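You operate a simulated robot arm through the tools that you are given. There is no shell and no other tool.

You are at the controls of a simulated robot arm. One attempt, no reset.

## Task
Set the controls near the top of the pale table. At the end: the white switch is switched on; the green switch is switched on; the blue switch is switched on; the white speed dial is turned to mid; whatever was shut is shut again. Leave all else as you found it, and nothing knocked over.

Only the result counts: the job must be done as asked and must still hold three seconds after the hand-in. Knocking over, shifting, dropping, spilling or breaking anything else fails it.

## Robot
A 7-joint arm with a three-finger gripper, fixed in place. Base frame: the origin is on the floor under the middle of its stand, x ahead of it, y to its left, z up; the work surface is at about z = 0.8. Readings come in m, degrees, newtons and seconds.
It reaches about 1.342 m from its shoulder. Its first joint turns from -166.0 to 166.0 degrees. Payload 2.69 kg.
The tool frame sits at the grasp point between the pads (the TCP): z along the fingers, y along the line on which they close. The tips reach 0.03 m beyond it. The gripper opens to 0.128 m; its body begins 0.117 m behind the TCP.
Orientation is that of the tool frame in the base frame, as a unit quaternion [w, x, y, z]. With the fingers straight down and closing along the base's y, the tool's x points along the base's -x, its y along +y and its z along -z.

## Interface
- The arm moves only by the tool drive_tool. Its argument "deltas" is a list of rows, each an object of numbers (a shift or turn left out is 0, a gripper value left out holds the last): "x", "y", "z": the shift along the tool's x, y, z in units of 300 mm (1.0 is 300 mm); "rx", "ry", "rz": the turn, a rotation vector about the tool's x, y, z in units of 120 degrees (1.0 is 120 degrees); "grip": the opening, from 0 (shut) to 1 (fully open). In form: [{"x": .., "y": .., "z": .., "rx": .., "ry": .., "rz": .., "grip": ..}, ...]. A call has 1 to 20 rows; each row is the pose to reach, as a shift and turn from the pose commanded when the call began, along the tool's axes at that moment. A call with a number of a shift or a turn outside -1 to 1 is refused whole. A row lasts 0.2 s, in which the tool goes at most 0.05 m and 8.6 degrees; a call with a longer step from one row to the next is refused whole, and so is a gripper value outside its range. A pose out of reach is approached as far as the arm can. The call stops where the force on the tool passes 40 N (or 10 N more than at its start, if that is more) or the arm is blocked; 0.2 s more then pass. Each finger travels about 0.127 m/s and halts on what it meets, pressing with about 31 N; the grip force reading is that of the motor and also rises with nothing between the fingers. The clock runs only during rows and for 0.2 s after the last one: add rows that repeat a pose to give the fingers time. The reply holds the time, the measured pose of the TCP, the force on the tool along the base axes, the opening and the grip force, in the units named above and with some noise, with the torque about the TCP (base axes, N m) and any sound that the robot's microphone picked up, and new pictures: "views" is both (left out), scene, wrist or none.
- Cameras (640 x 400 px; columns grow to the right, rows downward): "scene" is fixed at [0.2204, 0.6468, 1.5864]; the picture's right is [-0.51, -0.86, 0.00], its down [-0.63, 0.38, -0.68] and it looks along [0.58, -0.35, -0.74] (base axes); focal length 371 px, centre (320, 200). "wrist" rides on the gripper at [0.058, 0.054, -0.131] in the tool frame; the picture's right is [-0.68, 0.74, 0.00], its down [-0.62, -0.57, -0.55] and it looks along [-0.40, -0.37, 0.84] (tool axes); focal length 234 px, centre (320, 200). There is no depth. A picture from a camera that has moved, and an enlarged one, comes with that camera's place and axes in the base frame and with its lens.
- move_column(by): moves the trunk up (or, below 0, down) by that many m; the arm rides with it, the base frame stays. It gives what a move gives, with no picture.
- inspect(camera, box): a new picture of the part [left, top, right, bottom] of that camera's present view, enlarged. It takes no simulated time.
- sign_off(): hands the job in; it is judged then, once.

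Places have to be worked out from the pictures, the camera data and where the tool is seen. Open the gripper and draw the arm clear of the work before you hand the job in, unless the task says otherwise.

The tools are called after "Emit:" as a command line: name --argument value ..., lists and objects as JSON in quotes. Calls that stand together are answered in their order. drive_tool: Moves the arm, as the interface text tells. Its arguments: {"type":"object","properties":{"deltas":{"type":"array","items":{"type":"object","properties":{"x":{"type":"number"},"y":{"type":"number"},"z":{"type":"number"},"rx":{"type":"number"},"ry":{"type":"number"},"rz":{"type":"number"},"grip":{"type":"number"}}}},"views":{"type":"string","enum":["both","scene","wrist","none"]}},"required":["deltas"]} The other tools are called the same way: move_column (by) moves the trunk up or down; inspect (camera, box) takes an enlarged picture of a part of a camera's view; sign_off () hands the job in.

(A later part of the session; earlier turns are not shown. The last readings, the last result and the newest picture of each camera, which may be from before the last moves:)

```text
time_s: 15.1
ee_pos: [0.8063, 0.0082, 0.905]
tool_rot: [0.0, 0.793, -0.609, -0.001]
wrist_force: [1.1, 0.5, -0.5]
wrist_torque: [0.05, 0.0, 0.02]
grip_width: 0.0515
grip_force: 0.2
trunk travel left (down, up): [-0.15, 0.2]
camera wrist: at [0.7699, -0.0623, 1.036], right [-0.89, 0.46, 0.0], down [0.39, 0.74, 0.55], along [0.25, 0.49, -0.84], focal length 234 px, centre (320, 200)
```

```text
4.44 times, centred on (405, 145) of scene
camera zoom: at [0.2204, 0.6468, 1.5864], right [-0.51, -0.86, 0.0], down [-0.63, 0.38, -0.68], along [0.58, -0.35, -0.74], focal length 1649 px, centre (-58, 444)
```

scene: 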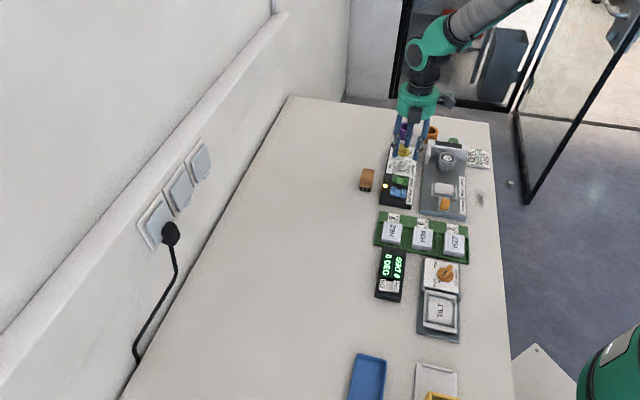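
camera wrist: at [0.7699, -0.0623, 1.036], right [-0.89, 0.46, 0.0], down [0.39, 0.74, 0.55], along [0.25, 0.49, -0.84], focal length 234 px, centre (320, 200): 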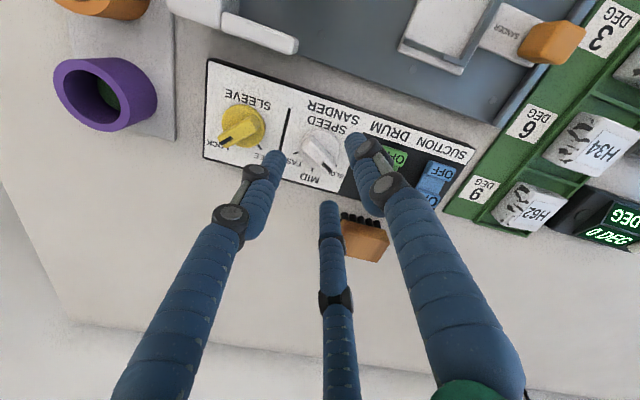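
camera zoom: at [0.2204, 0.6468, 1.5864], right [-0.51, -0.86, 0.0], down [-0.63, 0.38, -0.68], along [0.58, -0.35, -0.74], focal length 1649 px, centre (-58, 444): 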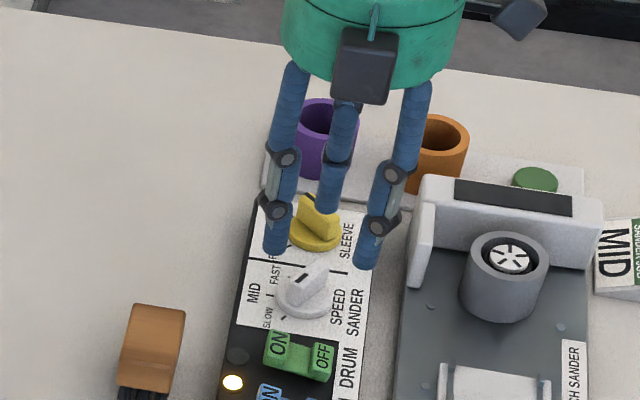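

The tool axis now lands within ~1 mm of the dial axis and the bar is perpendicular to the thumb line. I'll descend so the tips straddle the bar just above the disc (TCP z≈0.866).

Emit:
drive_tool --deltas '[{"x": 0.002, "y": 0.002, "z": 0.033, "grip": 0.4}, {"x": 0.002, "y": 0.002, "z": 0.066}, {"x": 0.002, "y": 0.002, "z": 0.1}, {"x": 0.002, "y": 0.002, "z": 0.115}, {"x": 0.002, "y": 0.002, "z": 0.13}, {"x": 0.002, "y": 0.002, "z": 0.13}]'

Emit:
inspect --camera "wrist" --box '[250, 90, 390, 230]'

Emit:
inspect --camera "scene" --box '[375, 120, 435, 190]'

```text
time_s: 16.5
ee_pos: [0.8077, 0.0075, 0.8665]
tool_rot: [0.0, 0.793, -0.609, 0.0]
wrist_force: [-0.4, 0.4, 0.3]
wrist_torque: [0.01, 0.0, 0.04]
grip_width: 0.0512
grip_force: 0.0
trunk travel left (down, up): [-0.15, 0.2]
camera wrist: at [0.77, -0.063, 0.9978], right [-0.89, 0.46, 0.0], down [0.39, 0.74, 0.55], along [0.25, 0.49, -0.84], focal length 234 px, centre (320, 200)
```

scene: 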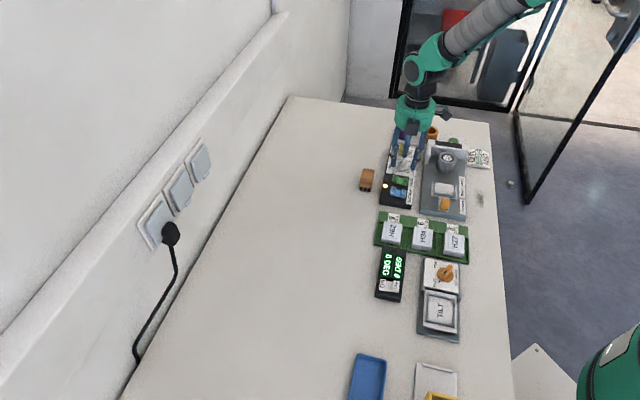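
wrist: 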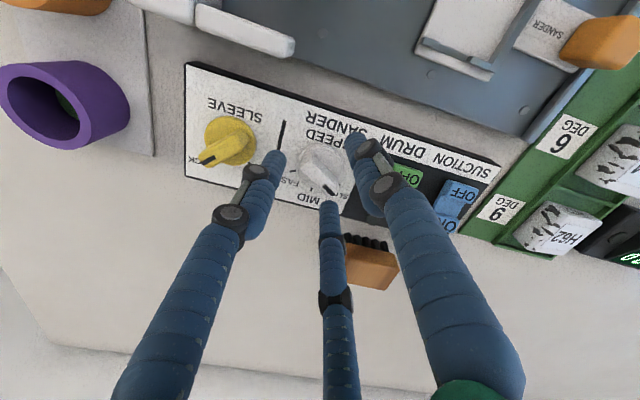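

```text
2.86 times, centred on (320, 160) of wrist
camera zoom: at [0.77, -0.063, 0.9978], right [-0.89, 0.46, 0.0], down [0.39, 0.74, 0.55], along [0.25, 0.49, -0.84], focal length 669 px, centre (320, 314)
```

zoom: 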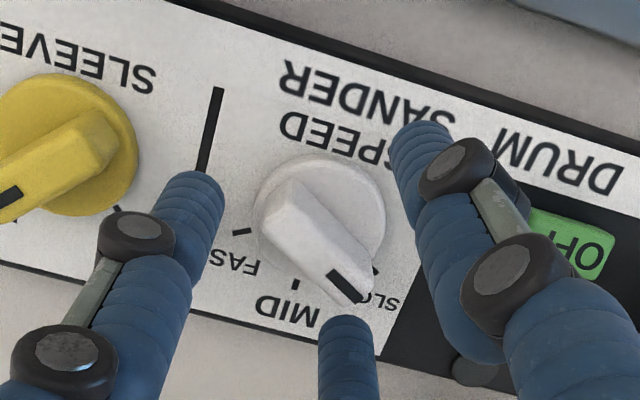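

```text
5.71 times, centred on (405, 155) of scene
camera zoom: at [0.2204, 0.6468, 1.5864], right [-0.51, -0.86, 0.0], down [-0.63, 0.38, -0.68], along [0.58, -0.35, -0.74], focal length 2121 px, centre (-166, 457)
```

zoom: 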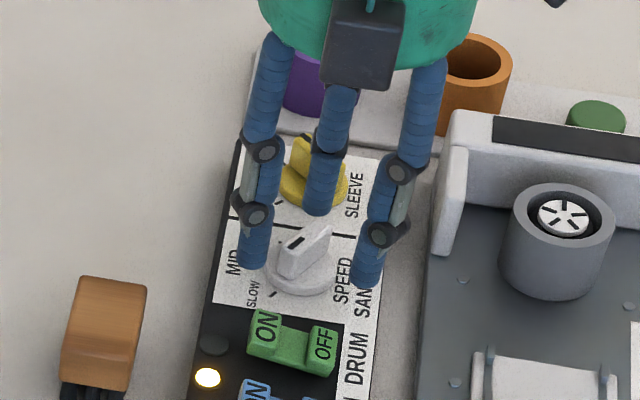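

Tips are beside the bar with no contact; disc top looks nearer 0.828, so I'll lower 5 mm more for a better bite and then close the fingers gradually on the bar.

Emit:
drive_tool --deltas '[{"z": 0.008, "grip": 0.4}, {"z": 0.016, "grip": 0.4}, {"z": 0.016, "grip": 0.32}, {"z": 0.016, "grip": 0.25}, {"z": 0.016, "grip": 0.18}, {"z": 0.016, "grip": 0.12}, {"z": 0.016, "grip": 0.06}, {"z": 0.016, "grip": 0.0}, {"z": 0.016, "grip": 0.0}]'

Emit:
inspect --camera "wrist" --box '[250, 90, 390, 230]'

Emit:
inspect --camera "scene" --box '[375, 120, 435, 190]'

```text
time_s: 18.2
ee_pos: [0.8148, 0.0095, 0.8633]
tool_rot: [-0.003, 0.793, -0.609, 0.004]
wrist_force: [19.8, 7.2, -10.4]
wrist_torque: [-0.38, -0.65, -0.18]
grip_width: 0.0207
grip_force: 31.4
trunk travel left (down, up): [-0.15, 0.2]
stopped in row 8: the force on the tool passed its limit at 49 N (the readings are from after the stop); the commanded pose is now the measured one
camera wrist: at [0.7747, -0.0608, 0.9947], right [-0.89, 0.46, -0.01], down [0.38, 0.74, 0.55], along [0.26, 0.49, -0.83], focal length 234 px, centre (320, 200)
```

scene: 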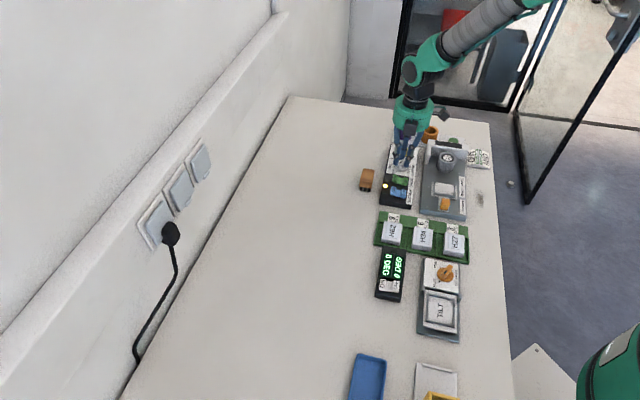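
wrist: 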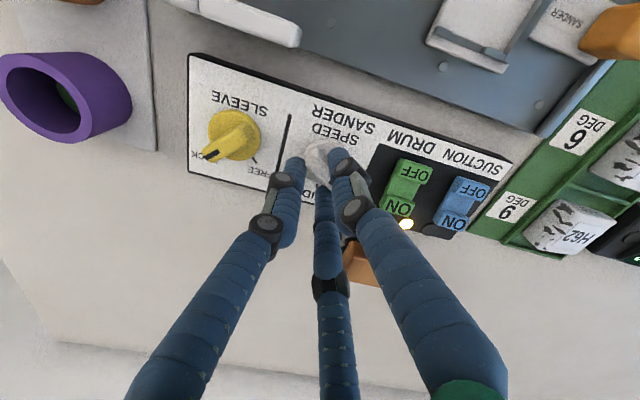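

```text
2.86 times, centred on (320, 160) of wrist
camera zoom: at [0.7747, -0.0608, 0.9947], right [-0.89, 0.46, -0.01], down [0.38, 0.74, 0.55], along [0.26, 0.49, -0.83], focal length 669 px, centre (320, 314)
```

zoom: 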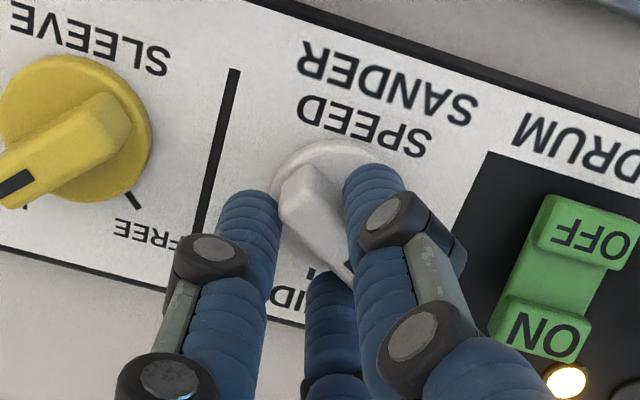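

```text
5.71 times, centred on (405, 155) of scene
camera zoom: at [0.2204, 0.6468, 1.5864], right [-0.51, -0.86, 0.0], down [-0.63, 0.38, -0.68], along [0.58, -0.35, -0.74], focal length 2121 px, centre (-166, 457)
```

zoom: 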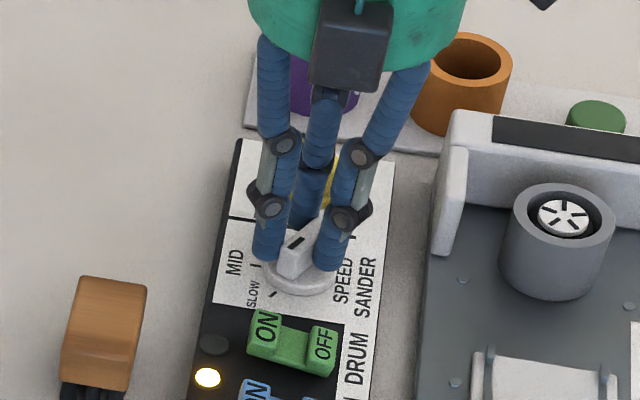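

The two-finger side met the bar first and pushed the hand ~7 mm sideways; the bar is now enclosed by all three fingers, still at SLOW, with ~20 N residual side load. I'll relieve that load by nudging the hand 2 mm away from the thumb while keeping the fingers closed on the bar.

Emit:
drive_tool --deltas '[{"y": -0.003, "grip": 0.0}, {"y": -0.006, "grip": 0.0}, {"y": -0.006, "grip": 0.0}]'

Emit:
inspect --camera "wrist" --box '[250, 90, 390, 230]'

```text
time_s: 19.0
ee_pos: [0.8127, 0.0098, 0.8633]
tool_rot: [-0.003, 0.793, -0.61, 0.003]
wrist_force: [20.9, 10.9, -5.9]
wrist_torque: [-0.06, -0.46, -0.1]
grip_width: 0.0206
grip_force: 44.8
trunk travel left (down, up): [-0.15, 0.2]
camera wrist: at [0.7751, -0.0608, 0.9948], right [-0.89, 0.46, -0.01], down [0.38, 0.74, 0.55], along [0.26, 0.49, -0.83], focal length 234 px, centre (320, 200)
```

scene: 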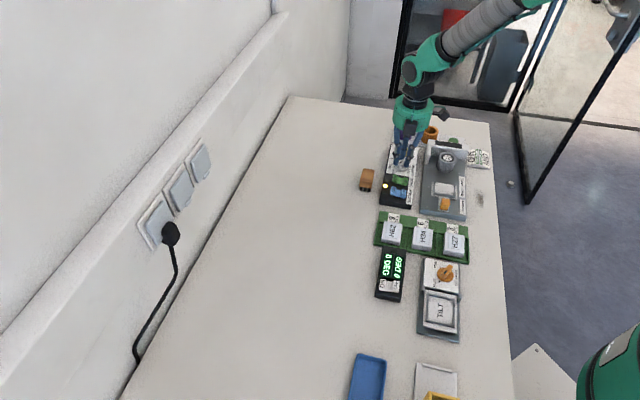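
wrist: 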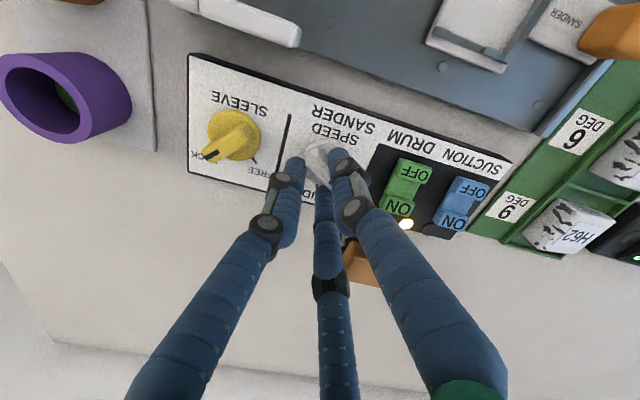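

```text
2.86 times, centred on (320, 160) of wrist
camera zoom: at [0.7751, -0.0608, 0.9948], right [-0.89, 0.46, -0.01], down [0.38, 0.74, 0.55], along [0.26, 0.49, -0.83], focal length 669 px, centre (320, 314)
```

zoom: 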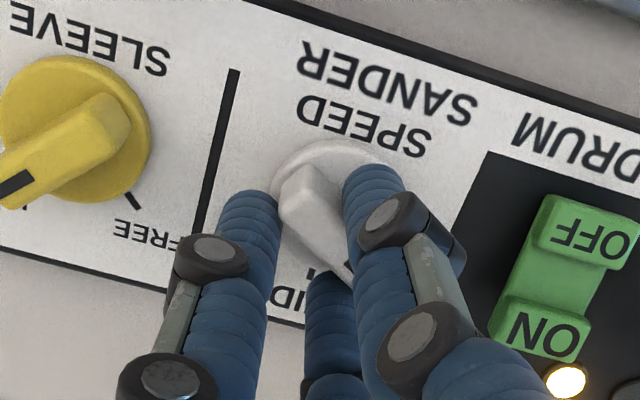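

The hand is effectively seated with all three fingers touching (TCP ≈5 mm off the dial axis on the two-finger side, by the camera pose). I'll ease the squeeze slightly so the bar is caged without side load before turning.

Emit:
drive_tool --deltas '[{"grip": 0.17}, {"grip": 0.175}, {"grip": 0.175}]' --views "wrist"

Emit:
inspect --camera "wrist" --box '[270, 110, 370, 210]'

```text
time_s: 19.8
ee_pos: [0.8131, 0.0084, 0.8641]
tool_rot: [-0.004, 0.793, -0.609, 0.002]
wrist_force: [17.7, -1.7, 1.8]
wrist_torque: [0.0, -0.41, -0.31]
grip_width: 0.0238
grip_force: 1.5
trunk travel left (down, up): [-0.15, 0.2]
camera wrist: at [0.7746, -0.0615, 0.9951], right [-0.89, 0.46, -0.01], down [0.38, 0.74, 0.55], along [0.26, 0.49, -0.83], focal length 234 px, centre (320, 200)
```

wrist: 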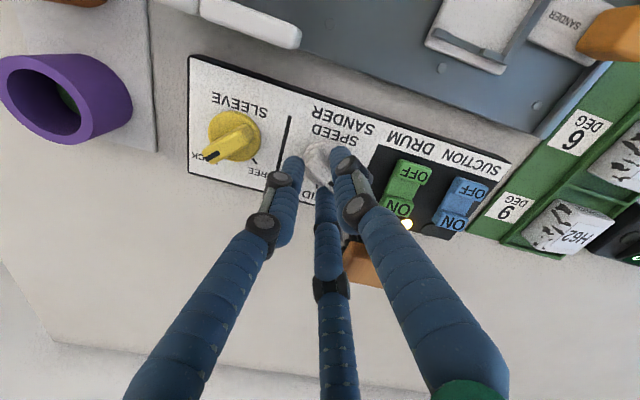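

```text
4.00 times, centred on (320, 160) of wrist
camera zoom: at [0.7746, -0.0615, 0.9951], right [-0.89, 0.46, -0.01], down [0.38, 0.74, 0.55], along [0.26, 0.49, -0.83], focal length 937 px, centre (320, 360)
```

zoom: 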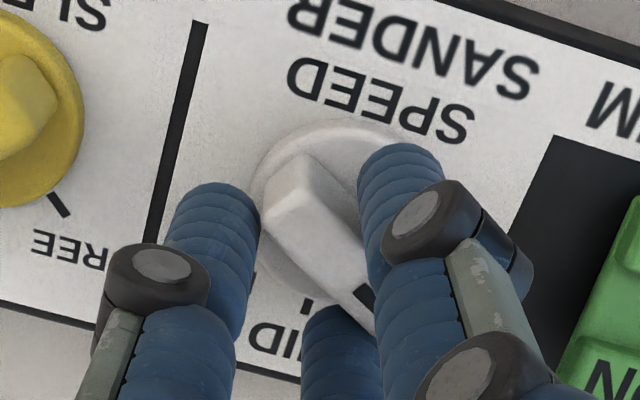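

Still ~18 N pushing the hand in +x, so the commanded point lags; I'll shift another 2.5 mm toward the two-finger side to unload before turning.

Emit:
drive_tool --deltas '[{"y": -0.004, "grip": 0.175}, {"y": -0.008}, {"y": -0.008}]' --views "wrist"

Emit:
inspect --camera "wrist" --box '[270, 110, 370, 210]'

```text
time_s: 20.6
ee_pos: [0.8147, 0.0083, 0.8632]
tool_rot: [-0.002, 0.793, -0.609, 0.002]
wrist_force: [0.0, 0.7, 0.7]
wrist_torque: [-0.03, 0.03, -0.01]
grip_width: 0.0222
grip_force: 0.7
trunk travel left (down, up): [-0.15, 0.2]
camera wrist: at [0.7755, -0.0608, 0.9937], right [-0.89, 0.46, 0.0], down [0.39, 0.74, 0.55], along [0.26, 0.49, -0.83], focal length 234 px, centre (320, 200)
```

wrist: 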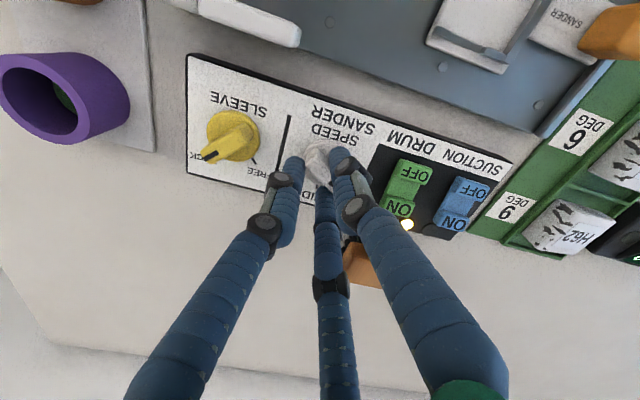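

```text
4.00 times, centred on (320, 160) of wrist
camera zoom: at [0.7755, -0.0608, 0.9937], right [-0.89, 0.46, 0.0], down [0.39, 0.74, 0.55], along [0.26, 0.49, -0.83], focal length 937 px, centre (320, 360)
```

zoom: 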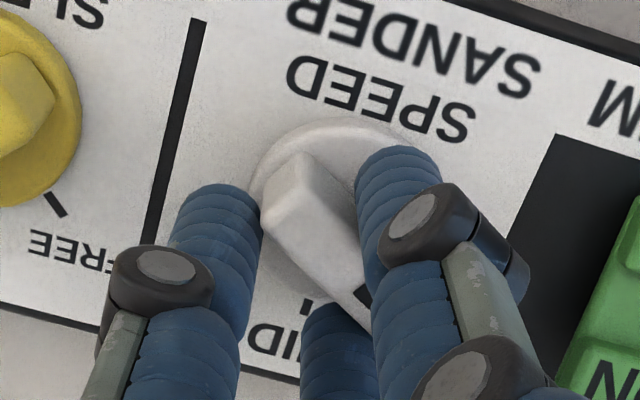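

Side load is gone and the bar is caged between the three fingers. Now I'll turn about the dial axis clockwise (tool +rz), first 30°, compensating for the 6.7 mm offset, and check.

Emit:
drive_tool --deltas '[{"x": 0.0029, "y": 0.0002, "rz": 0.0625, "grip": 0.175}, {"x": 0.0058, "y": 0.0008, "rz": 0.125}, {"x": 0.0086, "y": 0.0017, "rz": 0.1875}, {"x": 0.0112, "y": 0.003, "rz": 0.25}, {"x": 0.0112, "y": 0.003, "rz": 0.25}]'

Emit:
inspect --camera "wrist" --box '[250, 100, 370, 220]'

Emit:
inspect --camera "scene" --box '[375, 120, 435, 190]'

```text
time_s: 21.8
ee_pos: [0.8145, 0.0059, 0.8633]
tool_rot: [0.004, -0.609, 0.794, -0.002]
wrist_force: [-4.2, -1.0, -0.7]
wrist_torque: [-0.05, 0.09, 0.06]
grip_width: 0.0243
grip_force: 2.4
trunk travel left (down, up): [-0.15, 0.2]
camera wrist: at [0.7457, -0.0365, 0.9943], right [-0.53, 0.85, 0.0], down [0.7, 0.45, 0.55], along [0.47, 0.29, -0.83], focal length 234 px, centre (320, 200)
```

scene: 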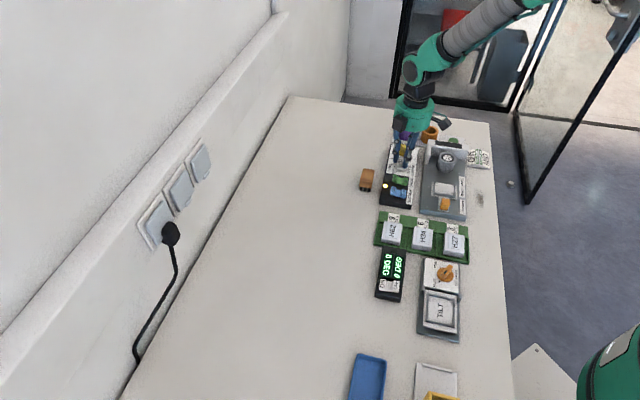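
wrist: 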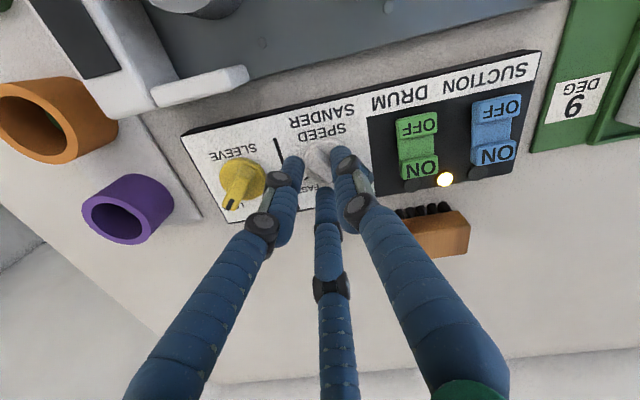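

```text
3.33 times, centred on (310, 160) of wrist
camera zoom: at [0.7457, -0.0365, 0.9943], right [-0.53, 0.85, 0.0], down [0.7, 0.45, 0.55], along [0.47, 0.29, -0.83], focal length 781 px, centre (353, 333)
```

zoom: 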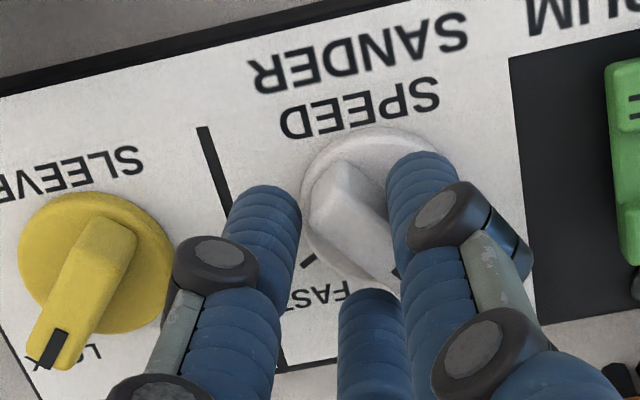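

```text
5.71 times, centred on (405, 155) of scene
camera zoom: at [0.2204, 0.6468, 1.5864], right [-0.51, -0.86, 0.0], down [-0.63, 0.38, -0.68], along [0.58, -0.35, -0.74], focal length 2121 px, centre (-166, 457)
```

zoom: 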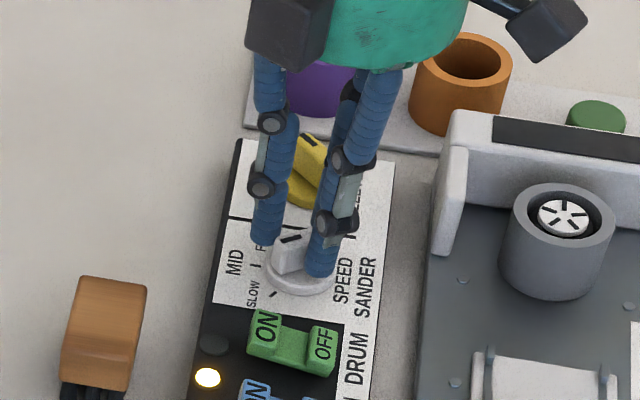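

The dial is turning with the fingers and forces are low. I'll continue another 30° in the same way.

Emit:
drive_tool --deltas '[{"x": 0.0029, "y": 0.0002, "rz": 0.0625, "grip": 0.175}, {"x": 0.0058, "y": 0.0008, "rz": 0.125}, {"x": 0.0086, "y": 0.0017, "rz": 0.1875}, {"x": 0.0112, "y": 0.003, "rz": 0.25}, {"x": 0.0112, "y": 0.003, "rz": 0.25}]'

Emit:
inspect --camera "wrist" --box '[250, 100, 370, 220]'

Emit:
inspect --camera "scene" --box '[375, 120, 435, 190]'

```text
time_s: 23.0
ee_pos: [0.8133, 0.0038, 0.8634]
tool_rot: [0.003, -0.381, 0.925, -0.001]
wrist_force: [-4.5, 3.2, -2.8]
wrist_torque: [0.07, 0.11, 0.04]
grip_width: 0.0257
grip_force: 3.0
trunk travel left (down, up): [-0.15, 0.2]
camera wrist: at [0.7316, 0.0005, 0.9942], right [-0.04, 1.0, 0.0], down [0.83, 0.03, 0.55], along [0.55, 0.02, -0.83], focal length 234 px, centre (320, 200)
```

scene: 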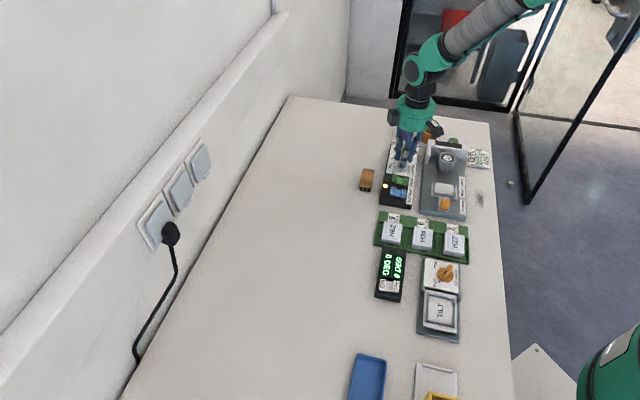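
wrist: 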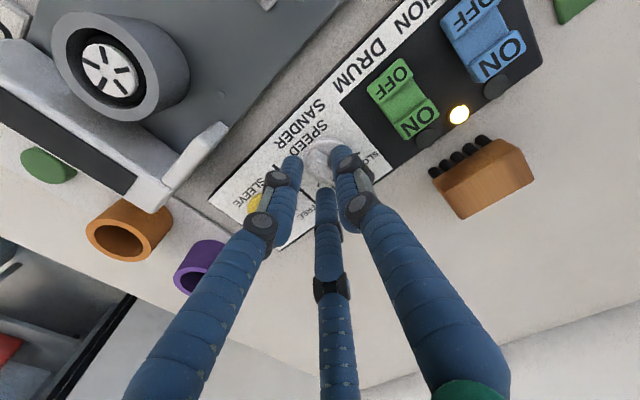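

```text
3.33 times, centred on (310, 160) of wrist
camera zoom: at [0.7316, 0.0005, 0.9942], right [-0.04, 1.0, 0.0], down [0.83, 0.03, 0.55], along [0.55, 0.02, -0.83], focal length 781 px, centre (353, 333)
```

zoom: 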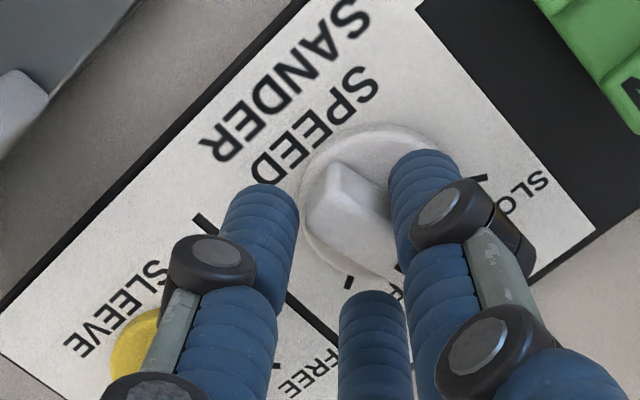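

```text
5.71 times, centred on (405, 155) of scene
camera zoom: at [0.2204, 0.6468, 1.5864], right [-0.51, -0.86, 0.0], down [-0.63, 0.38, -0.68], along [0.58, -0.35, -0.74], focal length 2121 px, centre (-166, 457)
```

zoom: 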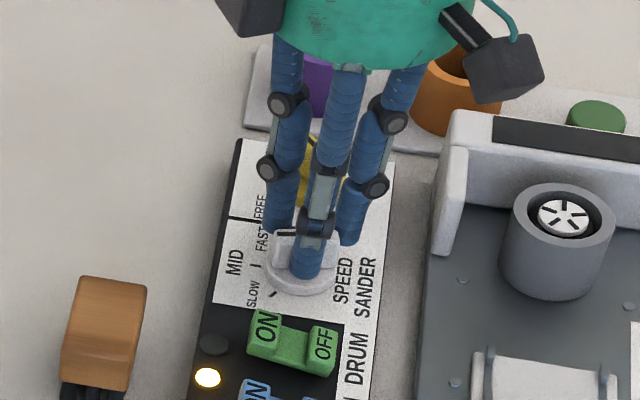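

The bar has followed; I'll zoom in tight to judge the pointer against the MID tick.

Emit:
inspect --camera "scene" --box '[385, 150, 415, 180]'

Emit:
inspect --camera "wrist" --box '[290, 130, 350, 200]'

```text
13.33 times, centred on (400, 165) of scene
camera zoom: at [0.2204, 0.6468, 1.5864], right [-0.51, -0.86, 0.0], down [-0.63, 0.38, -0.68], along [0.58, -0.35, -0.74], focal length 4948 px, centre (-747, 667)
```

zoom: 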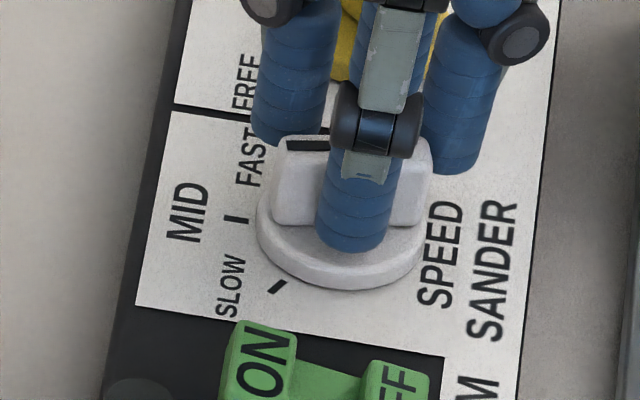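

```text
5.71 times, centred on (320, 165) of wrist
camera zoom: at [0.7316, 0.0005, 0.9942], right [-0.04, 1.0, 0.0], down [0.83, 0.03, 0.55], along [0.55, 0.02, -0.83], focal length 1338 px, centre (320, 400)
```

zoom: 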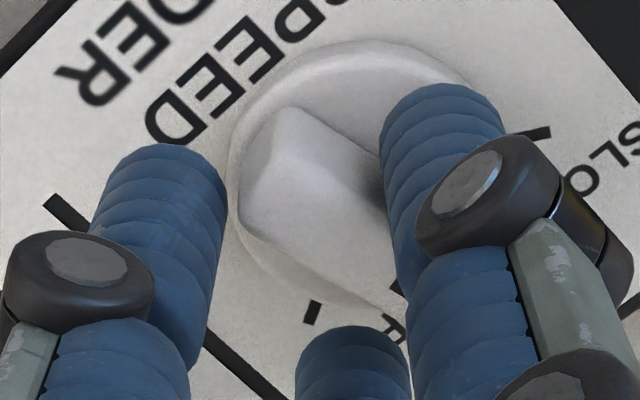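

The pointer lags ~10–15° short of MID because the cage was loose. The tool itself is now square to the MID direction (tool y ≈ 135°), so squeezing the fingers here should align the bar with MID; I'll close gently.

Emit:
drive_tool --deltas '[{"grip": 0.16}, {"grip": 0.14}, {"grip": 0.12}, {"grip": 0.1}, {"grip": 0.08}, {"grip": 0.08}]'

Emit:
inspect --camera "scene" --box '[385, 150, 415, 180]'

Emit:
inspect --camera "wrist" --box '[290, 130, 350, 200]'

```text
time_s: 24.4
ee_pos: [0.8114, 0.0056, 0.8622]
tool_rot: [0.003, -0.382, 0.924, -0.001]
wrist_force: [-22.0, 33.2, -4.3]
wrist_torque: [1.08, 0.42, 0.01]
grip_width: 0.0207
grip_force: 45.2
trunk travel left (down, up): [-0.15, 0.2]
camera wrist: at [0.7306, 0.0021, 0.994], right [-0.04, 1.0, 0.0], down [0.83, 0.03, 0.55], along [0.55, 0.02, -0.83], focal length 234 px, centre (320, 200)
```

scene: 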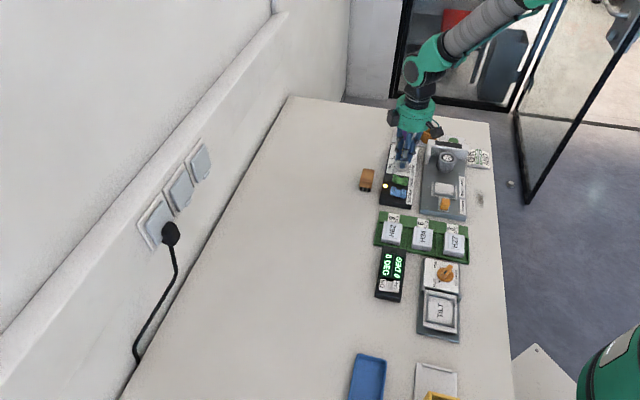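
wrist: 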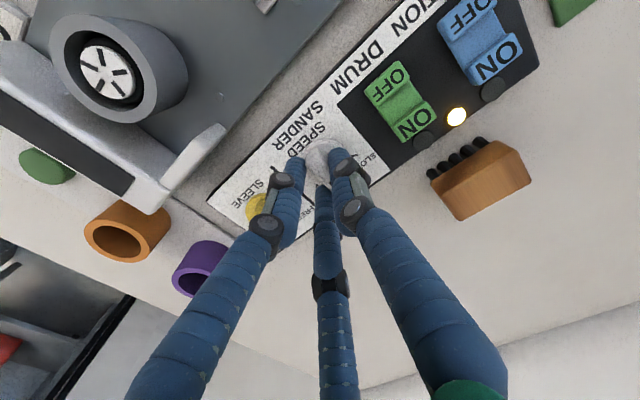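

```text
13.33 times, centred on (400, 165) of scene
camera zoom: at [0.2204, 0.6468, 1.5864], right [-0.51, -0.86, 0.0], down [-0.63, 0.38, -0.68], along [0.58, -0.35, -0.74], focal length 4948 px, centre (-747, 667)
```

zoom: 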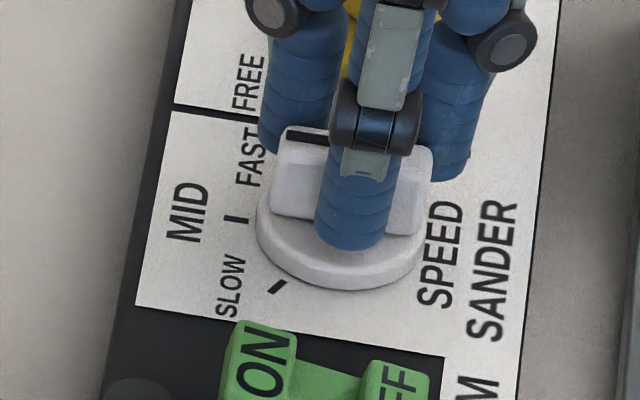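

```text
5.71 times, centred on (320, 165) of wrist
camera zoom: at [0.7306, 0.0021, 0.994], right [-0.04, 1.0, 0.0], down [0.83, 0.03, 0.55], along [0.55, 0.02, -0.83], focal length 1338 px, centre (320, 400)
```

zoom: 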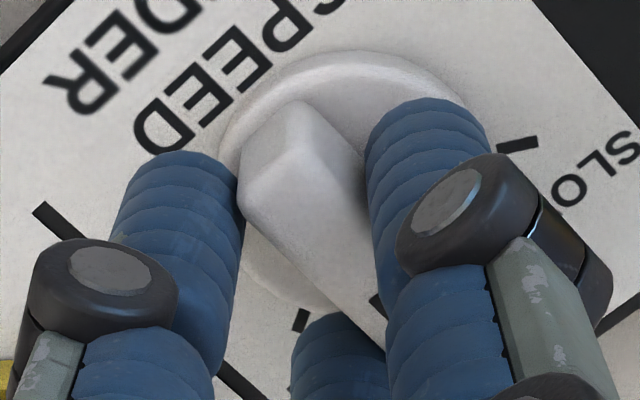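

The squeeze aligned the bar with the panel's short axis (pointing to MID), with load now on the thumb. I'll ease the hand 2 mm toward the thumb to unload, then open the fingers and check the pointer.

Emit:
drive_tool --deltas '[{"y": 0.007, "grip": 0.1}, {"y": 0.007, "grip": 0.17}, {"y": 0.003, "grip": 0.25}, {"y": 0, "grip": 0.33}, {"y": 0, "grip": 0.4}, {"y": 0, "grip": 0.4}]'

Emit:
inspect --camera "scene" --box '[385, 150, 415, 180]'

Emit:
inspect --camera "wrist" --box '[270, 110, 370, 210]'

```text
time_s: 25.8
ee_pos: [0.8137, 0.0036, 0.8642]
tool_rot: [0.004, -0.383, 0.924, -0.001]
wrist_force: [0.6, -0.5, 0.3]
wrist_torque: [0.0, -0.02, 0.0]
grip_width: 0.0512
grip_force: 0.0
trunk travel left (down, up): [-0.15, 0.2]
camera wrist: at [0.7322, 0.0006, 0.9946], right [-0.04, 1.0, 0.0], down [0.83, 0.03, 0.56], along [0.55, 0.02, -0.83], focal length 234 px, centre (320, 200)
```

scene: 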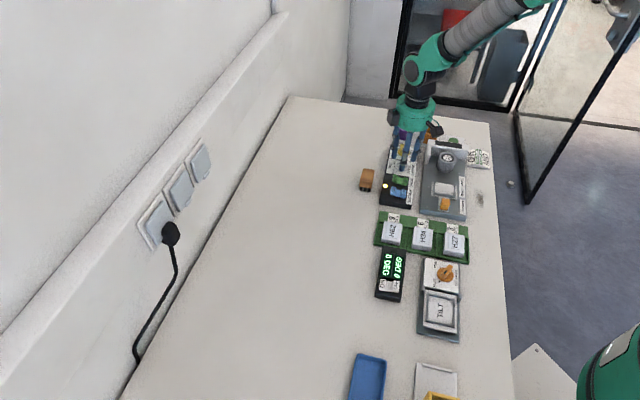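
wrist: 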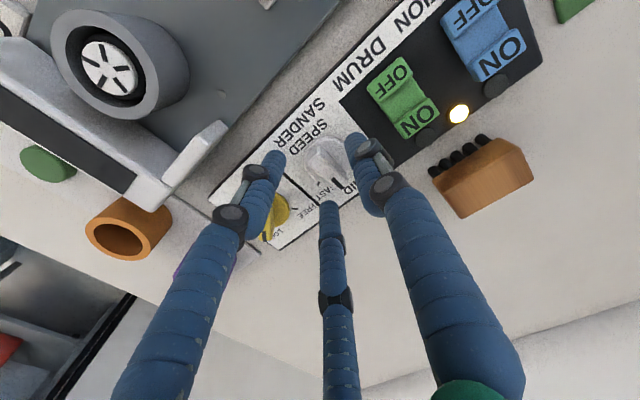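

```text
13.33 times, centred on (400, 165) of scene
camera zoom: at [0.2204, 0.6468, 1.5864], right [-0.51, -0.86, 0.0], down [-0.63, 0.38, -0.68], along [0.58, -0.35, -0.74], focal length 4948 px, centre (-747, 667)
```

zoom: 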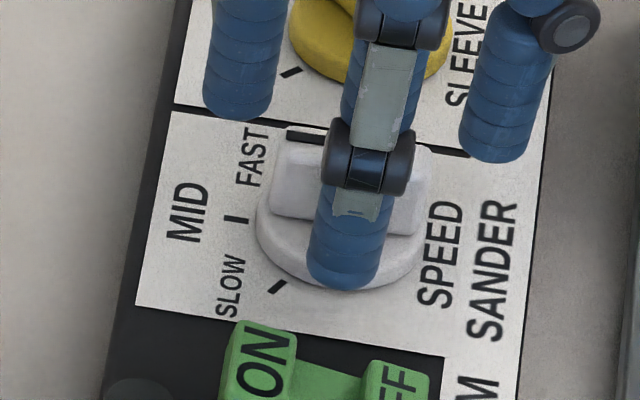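

```text
4.00 times, centred on (320, 160) of wrist
camera zoom: at [0.7322, 0.0006, 0.9946], right [-0.04, 1.0, 0.0], down [0.83, 0.03, 0.56], along [0.55, 0.02, -0.83], focal length 937 px, centre (320, 360)
```

zoom: 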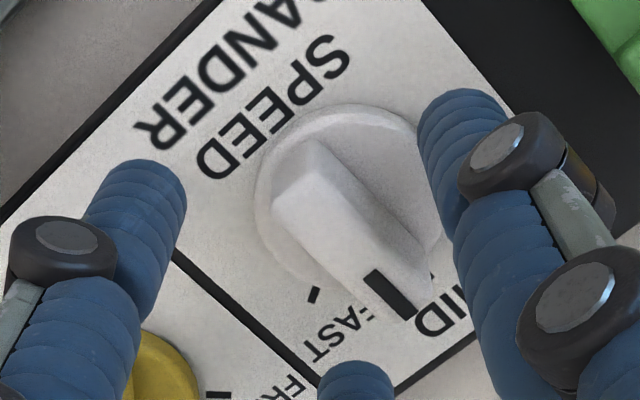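

The pointer now appears to point at MID. I'll lift straight up clear of the dial and verify from above.

Emit:
drive_tool --deltas '[{"z": -0.05, "grip": 0.4}, {"z": -0.15}, {"z": -0.3}, {"z": -0.42}, {"z": -0.42}]'

Emit:
inspect --camera "wrist" --box '[270, 80, 390, 200]'

Emit:
inspect --camera "scene" --box '[385, 150, 420, 182]'

```text
time_s: 27.0
ee_pos: [0.8101, 0.0018, 0.993]
tool_rot: [0.004, -0.383, 0.924, -0.001]
wrist_force: [0.3, -1.3, 0.6]
wrist_torque: [0.0, -0.03, 0.0]
grip_width: 0.0512
grip_force: 0.1
trunk travel left (down, up): [-0.15, 0.2]
camera wrist: at [0.7289, -0.0013, 1.1239], right [-0.04, 1.0, 0.0], down [0.83, 0.03, 0.56], along [0.55, 0.02, -0.83], focal length 234 px, centre (320, 200)
```

scene: 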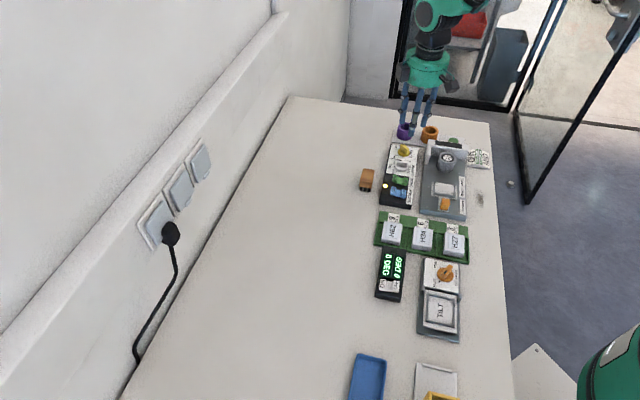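
wrist: 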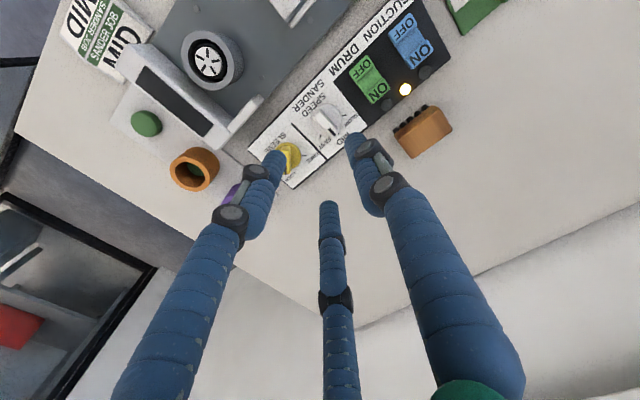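

```text
3.33 times, centred on (330, 140) of wrist
camera zoom: at [0.7289, -0.0013, 1.1239], right [-0.04, 1.0, 0.0], down [0.83, 0.03, 0.56], along [0.55, 0.02, -0.83], focal length 781 px, centre (287, 400)
```

zoom: 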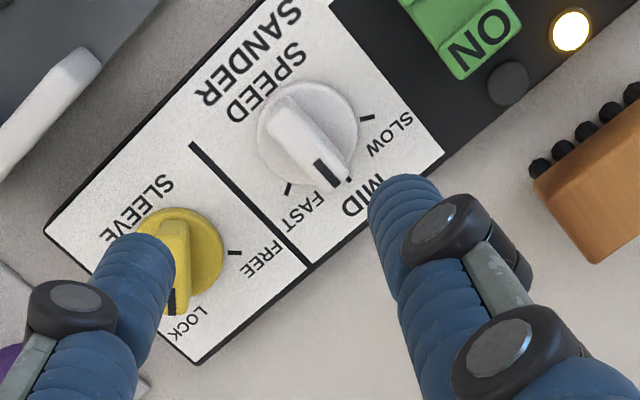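

```text
12.50 times, centred on (402, 166) of scene
camera zoom: at [0.2204, 0.6468, 1.5864], right [-0.51, -0.86, 0.0], down [-0.63, 0.38, -0.68], along [0.58, -0.35, -0.74], focal length 4639 px, centre (-711, 625)
```

zoom: 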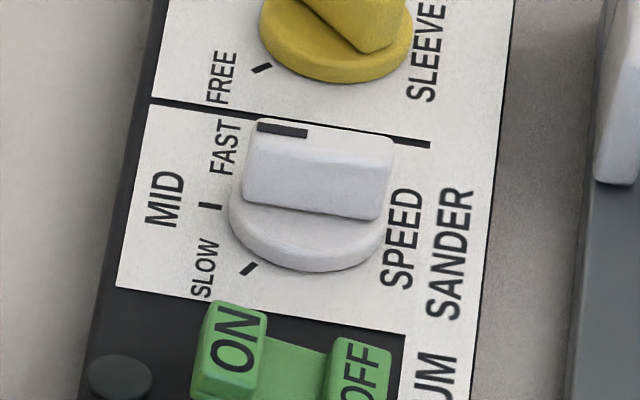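

The dial looks set to MID. I'll zoom tighter to measure how well it lines up.

Emit:
inspect --camera "wrist" --box '[300, 95, 360, 155]'

Emit:
inspect --camera "scene" --box '[391, 155, 411, 177]'

```text
6.67 times, centred on (330, 125) of wrist
camera zoom: at [0.7289, -0.0013, 1.1239], right [-0.04, 1.0, 0.0], down [0.83, 0.03, 0.56], along [0.55, 0.02, -0.83], focal length 1561 px, centre (253, 700)
```

zoom: 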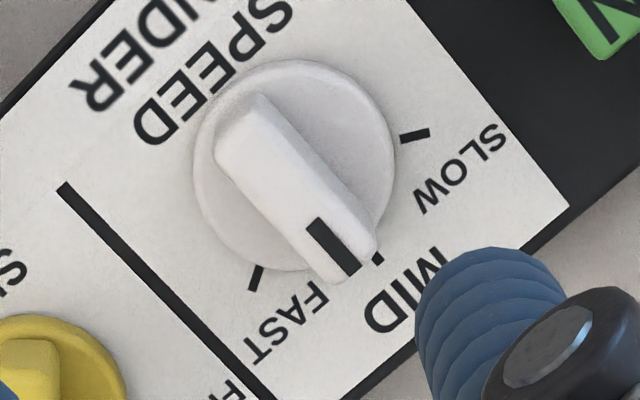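

```text
16.00 times, centred on (401, 166) of scene
camera zoom: at [0.2204, 0.6468, 1.5864], right [-0.51, -0.86, 0.0], down [-0.63, 0.38, -0.68], along [0.58, -0.35, -0.74], focal length 5938 px, centre (-976, 744)
```

zoom: 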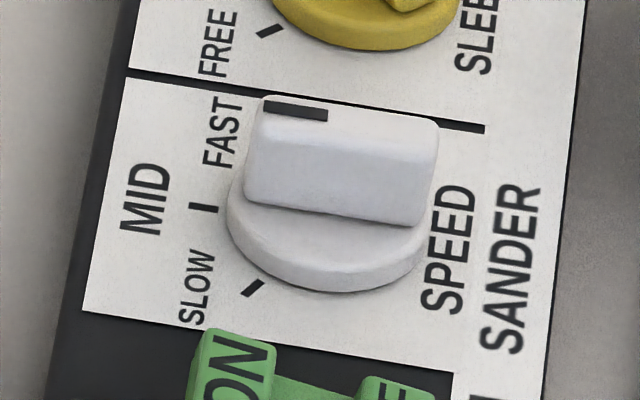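

The dial lines up with the MID tick within about 2°. Next, the green and blue rockers: I'll close the fingers, turn the hand back so one finger points inward, and put the camera above the green ON pad (≈(0.772, 0.062)).

Emit:
drive_tool --deltas '[{"x": -0.034, "y": -0.006, "z": -0.03, "rz": 0.0625, "grip": 0.3}, {"x": -0.068, "y": -0.012, "z": -0.06, "rz": 0.125, "grip": 0.15}, {"x": -0.103, "y": -0.017, "z": -0.08, "rz": 0.1875, "grip": 0.0}, {"x": -0.137, "y": -0.023, "z": -0.1, "rz": 0.25, "grip": 0.0}, {"x": -0.137, "y": -0.023, "z": -0.1, "rz": 0.25, "grip": 0.0}, {"x": -0.137, "y": -0.023, "z": -0.1, "rz": 0.25, "grip": 0.0}]'

Emit:
inspect --camera "wrist" --box '[260, 0, 400, 130]'

```text
time_s: 28.4
ee_pos: [0.8458, 0.0275, 1.0188]
tool_rot: [0.004, -0.13, 0.992, 0.001]
wrist_force: [0.3, -0.7, -0.3]
wrist_torque: [0.01, -0.01, 0.0]
grip_width: 0.002
grip_force: 30.4
trunk travel left (down, up): [-0.15, 0.2]
camera wrist: at [0.774, 0.0641, 1.1507], right [0.46, 0.89, 0.0], down [0.74, -0.39, 0.55], along [0.49, -0.25, -0.83], focal length 234 px, centre (320, 200)
```

scene: 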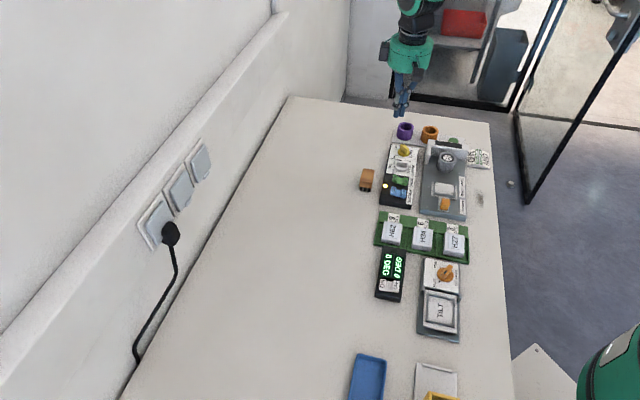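
wrist: 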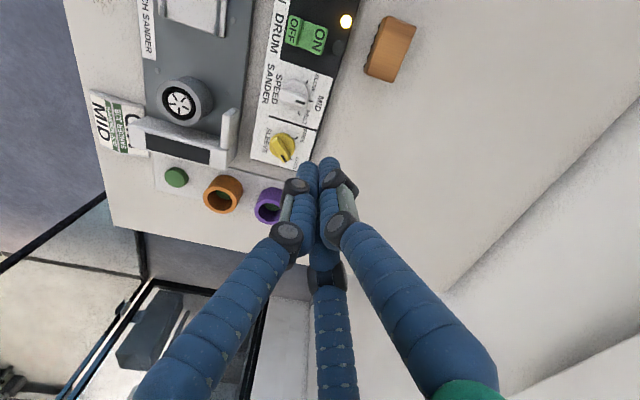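

```text
3.08 times, centred on (330, 65) of wrist
camera zoom: at [0.774, 0.0641, 1.1507], right [0.46, 0.89, 0.0], down [0.74, -0.39, 0.55], along [0.49, -0.25, -0.83], focal length 720 px, centre (289, 615)
```

zoom: 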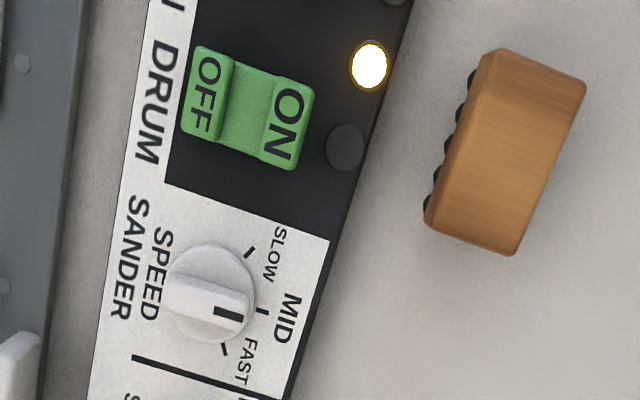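

The dial reads MID. Cross-checking against the known dial axis, the green ON pad is at about (0.769, 0.0625). I'll bring the closed fingertips to ~4 mm outward of it at TCP z≈0.90 and check alignment.

Emit:
drive_tool --deltas '[{"x": 0.052, "y": 0.046, "z": 0.08, "grip": 0}, {"x": 0.105, "y": 0.092, "z": 0.17}, {"x": 0.157, "y": 0.138, "z": 0.28}, {"x": 0.209, "y": 0.184, "z": 0.396}, {"x": 0.209, "y": 0.184, "z": 0.396}]'

Emit:
inspect --camera "wrist" --box '[250, 90, 370, 210]'

Emit:
inspect --camera "scene" --box '[365, 140, 425, 210]'

```text
time_s: 29.6
ee_pos: [0.7711, 0.0622, 0.9011]
tool_rot: [0.003, -0.13, 0.991, 0.0]
wrist_force: [-0.7, 0.7, -0.1]
wrist_torque: [0.0, 0.02, -0.04]
grip_width: 0.0018
grip_force: 30.9
trunk travel left (down, up): [-0.15, 0.2]
camera wrist: at [0.6993, 0.1002, 1.0312], right [0.46, 0.89, 0.0], down [0.74, -0.39, 0.55], along [0.49, -0.25, -0.83], focal length 234 px, centre (320, 200)
```

scene: 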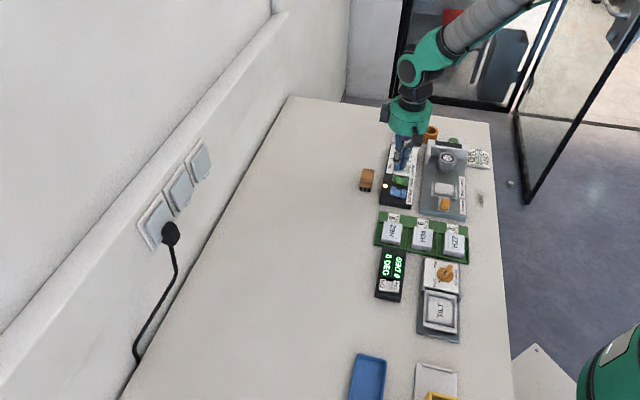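
wrist: 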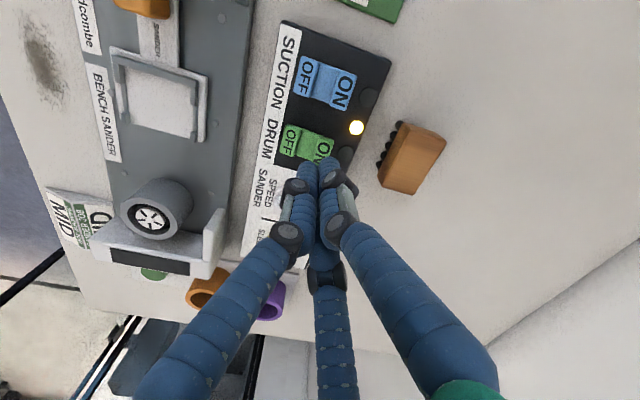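

```text
3.33 times, centred on (310, 150) of wrist
camera zoom: at [0.6993, 0.1002, 1.0312], right [0.46, 0.89, 0.0], down [0.74, -0.39, 0.55], along [0.49, -0.25, -0.83], focal length 781 px, centre (353, 367)
```

zoom: 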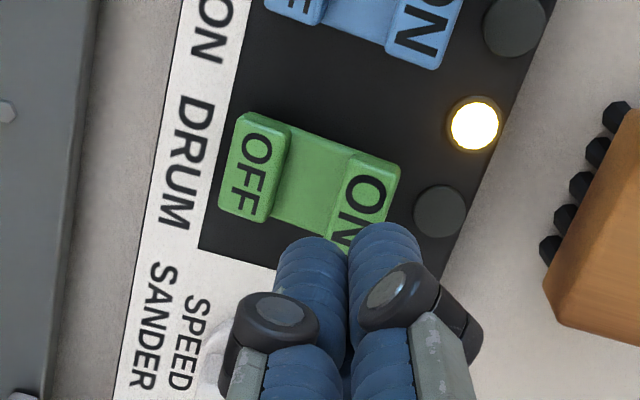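

```text
5.71 times, centred on (395, 175) of scene
camera zoom: at [0.2204, 0.6468, 1.5864], right [-0.51, -0.86, 0.0], down [-0.63, 0.38, -0.68], along [0.58, -0.35, -0.74], focal length 2121 px, centre (-109, 343)
```

zoom: 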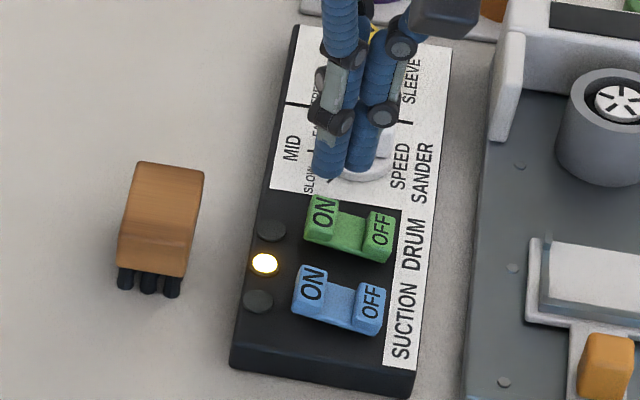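

The landing point projects about 3–5 mm too far toward the dial side of the green ON pad. I'll shift ~4.5 mm back and lower to TCP z≈0.88 to recheck.

Emit:
drive_tool --deltas '[{"x": -0.002, "y": 0.007, "z": 0.02, "grip": 0}, {"x": -0.004, "y": 0.0145, "z": 0.05}, {"x": -0.004, "y": 0.0145, "z": 0.067}, {"x": -0.004, "y": 0.0145, "z": 0.067}]'

Emit:
inspect --camera "wrist" --box '[250, 90, 370, 210]'

Emit:
inspect --camera "scene" --box '[365, 140, 425, 210]'

```text
time_s: 30.6
ee_pos: [0.7717, 0.0684, 0.881]
tool_rot: [0.003, -0.131, 0.991, 0.0]
wrist_force: [0.2, 1.3, -0.3]
wrist_torque: [-0.01, -0.01, 0.02]
grip_width: 0.0021
grip_force: 31.0
trunk travel left (down, up): [-0.15, 0.2]
camera wrist: at [0.7007, 0.1055, 1.0115], right [0.46, 0.89, 0.0], down [0.74, -0.39, 0.55], along [0.49, -0.25, -0.83], focal length 234 px, centre (320, 200)
```

scene: 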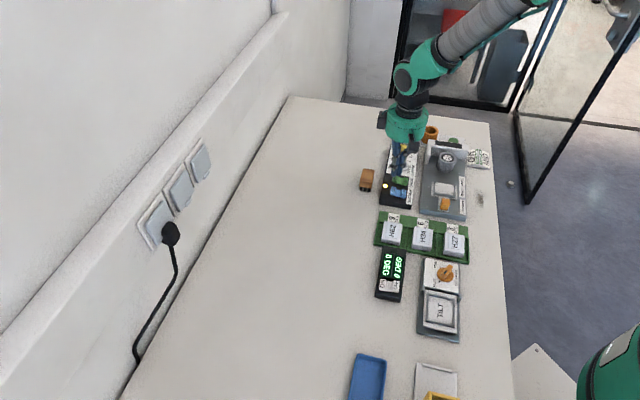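
wrist: 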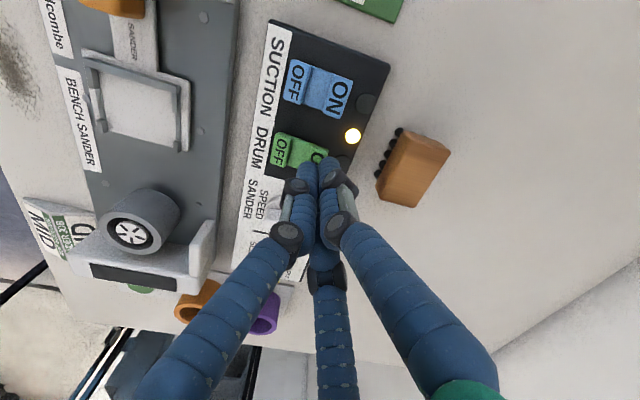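

```text
3.33 times, centred on (310, 150) of wrist
camera zoom: at [0.7007, 0.1055, 1.0115], right [0.46, 0.89, 0.0], down [0.74, -0.39, 0.55], along [0.49, -0.25, -0.83], focal length 781 px, centre (353, 367)
```

zoom: 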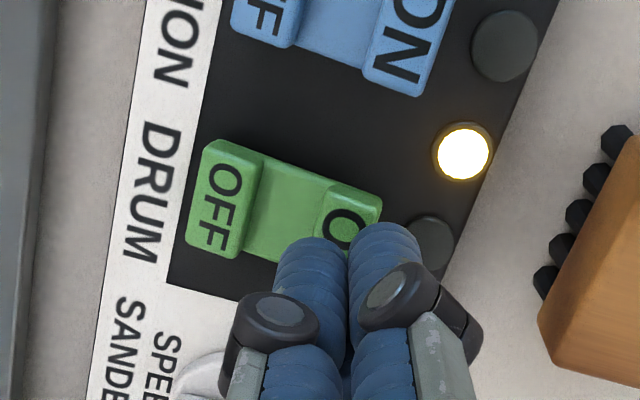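

```text
5.71 times, centred on (395, 175) of scene
camera zoom: at [0.2204, 0.6468, 1.5864], right [-0.51, -0.86, 0.0], down [-0.63, 0.38, -0.68], along [0.58, -0.35, -0.74], focal length 2121 px, centre (-109, 343)
```

zoom: 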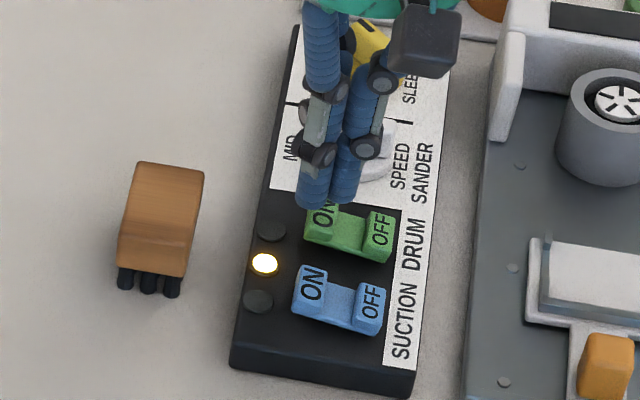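

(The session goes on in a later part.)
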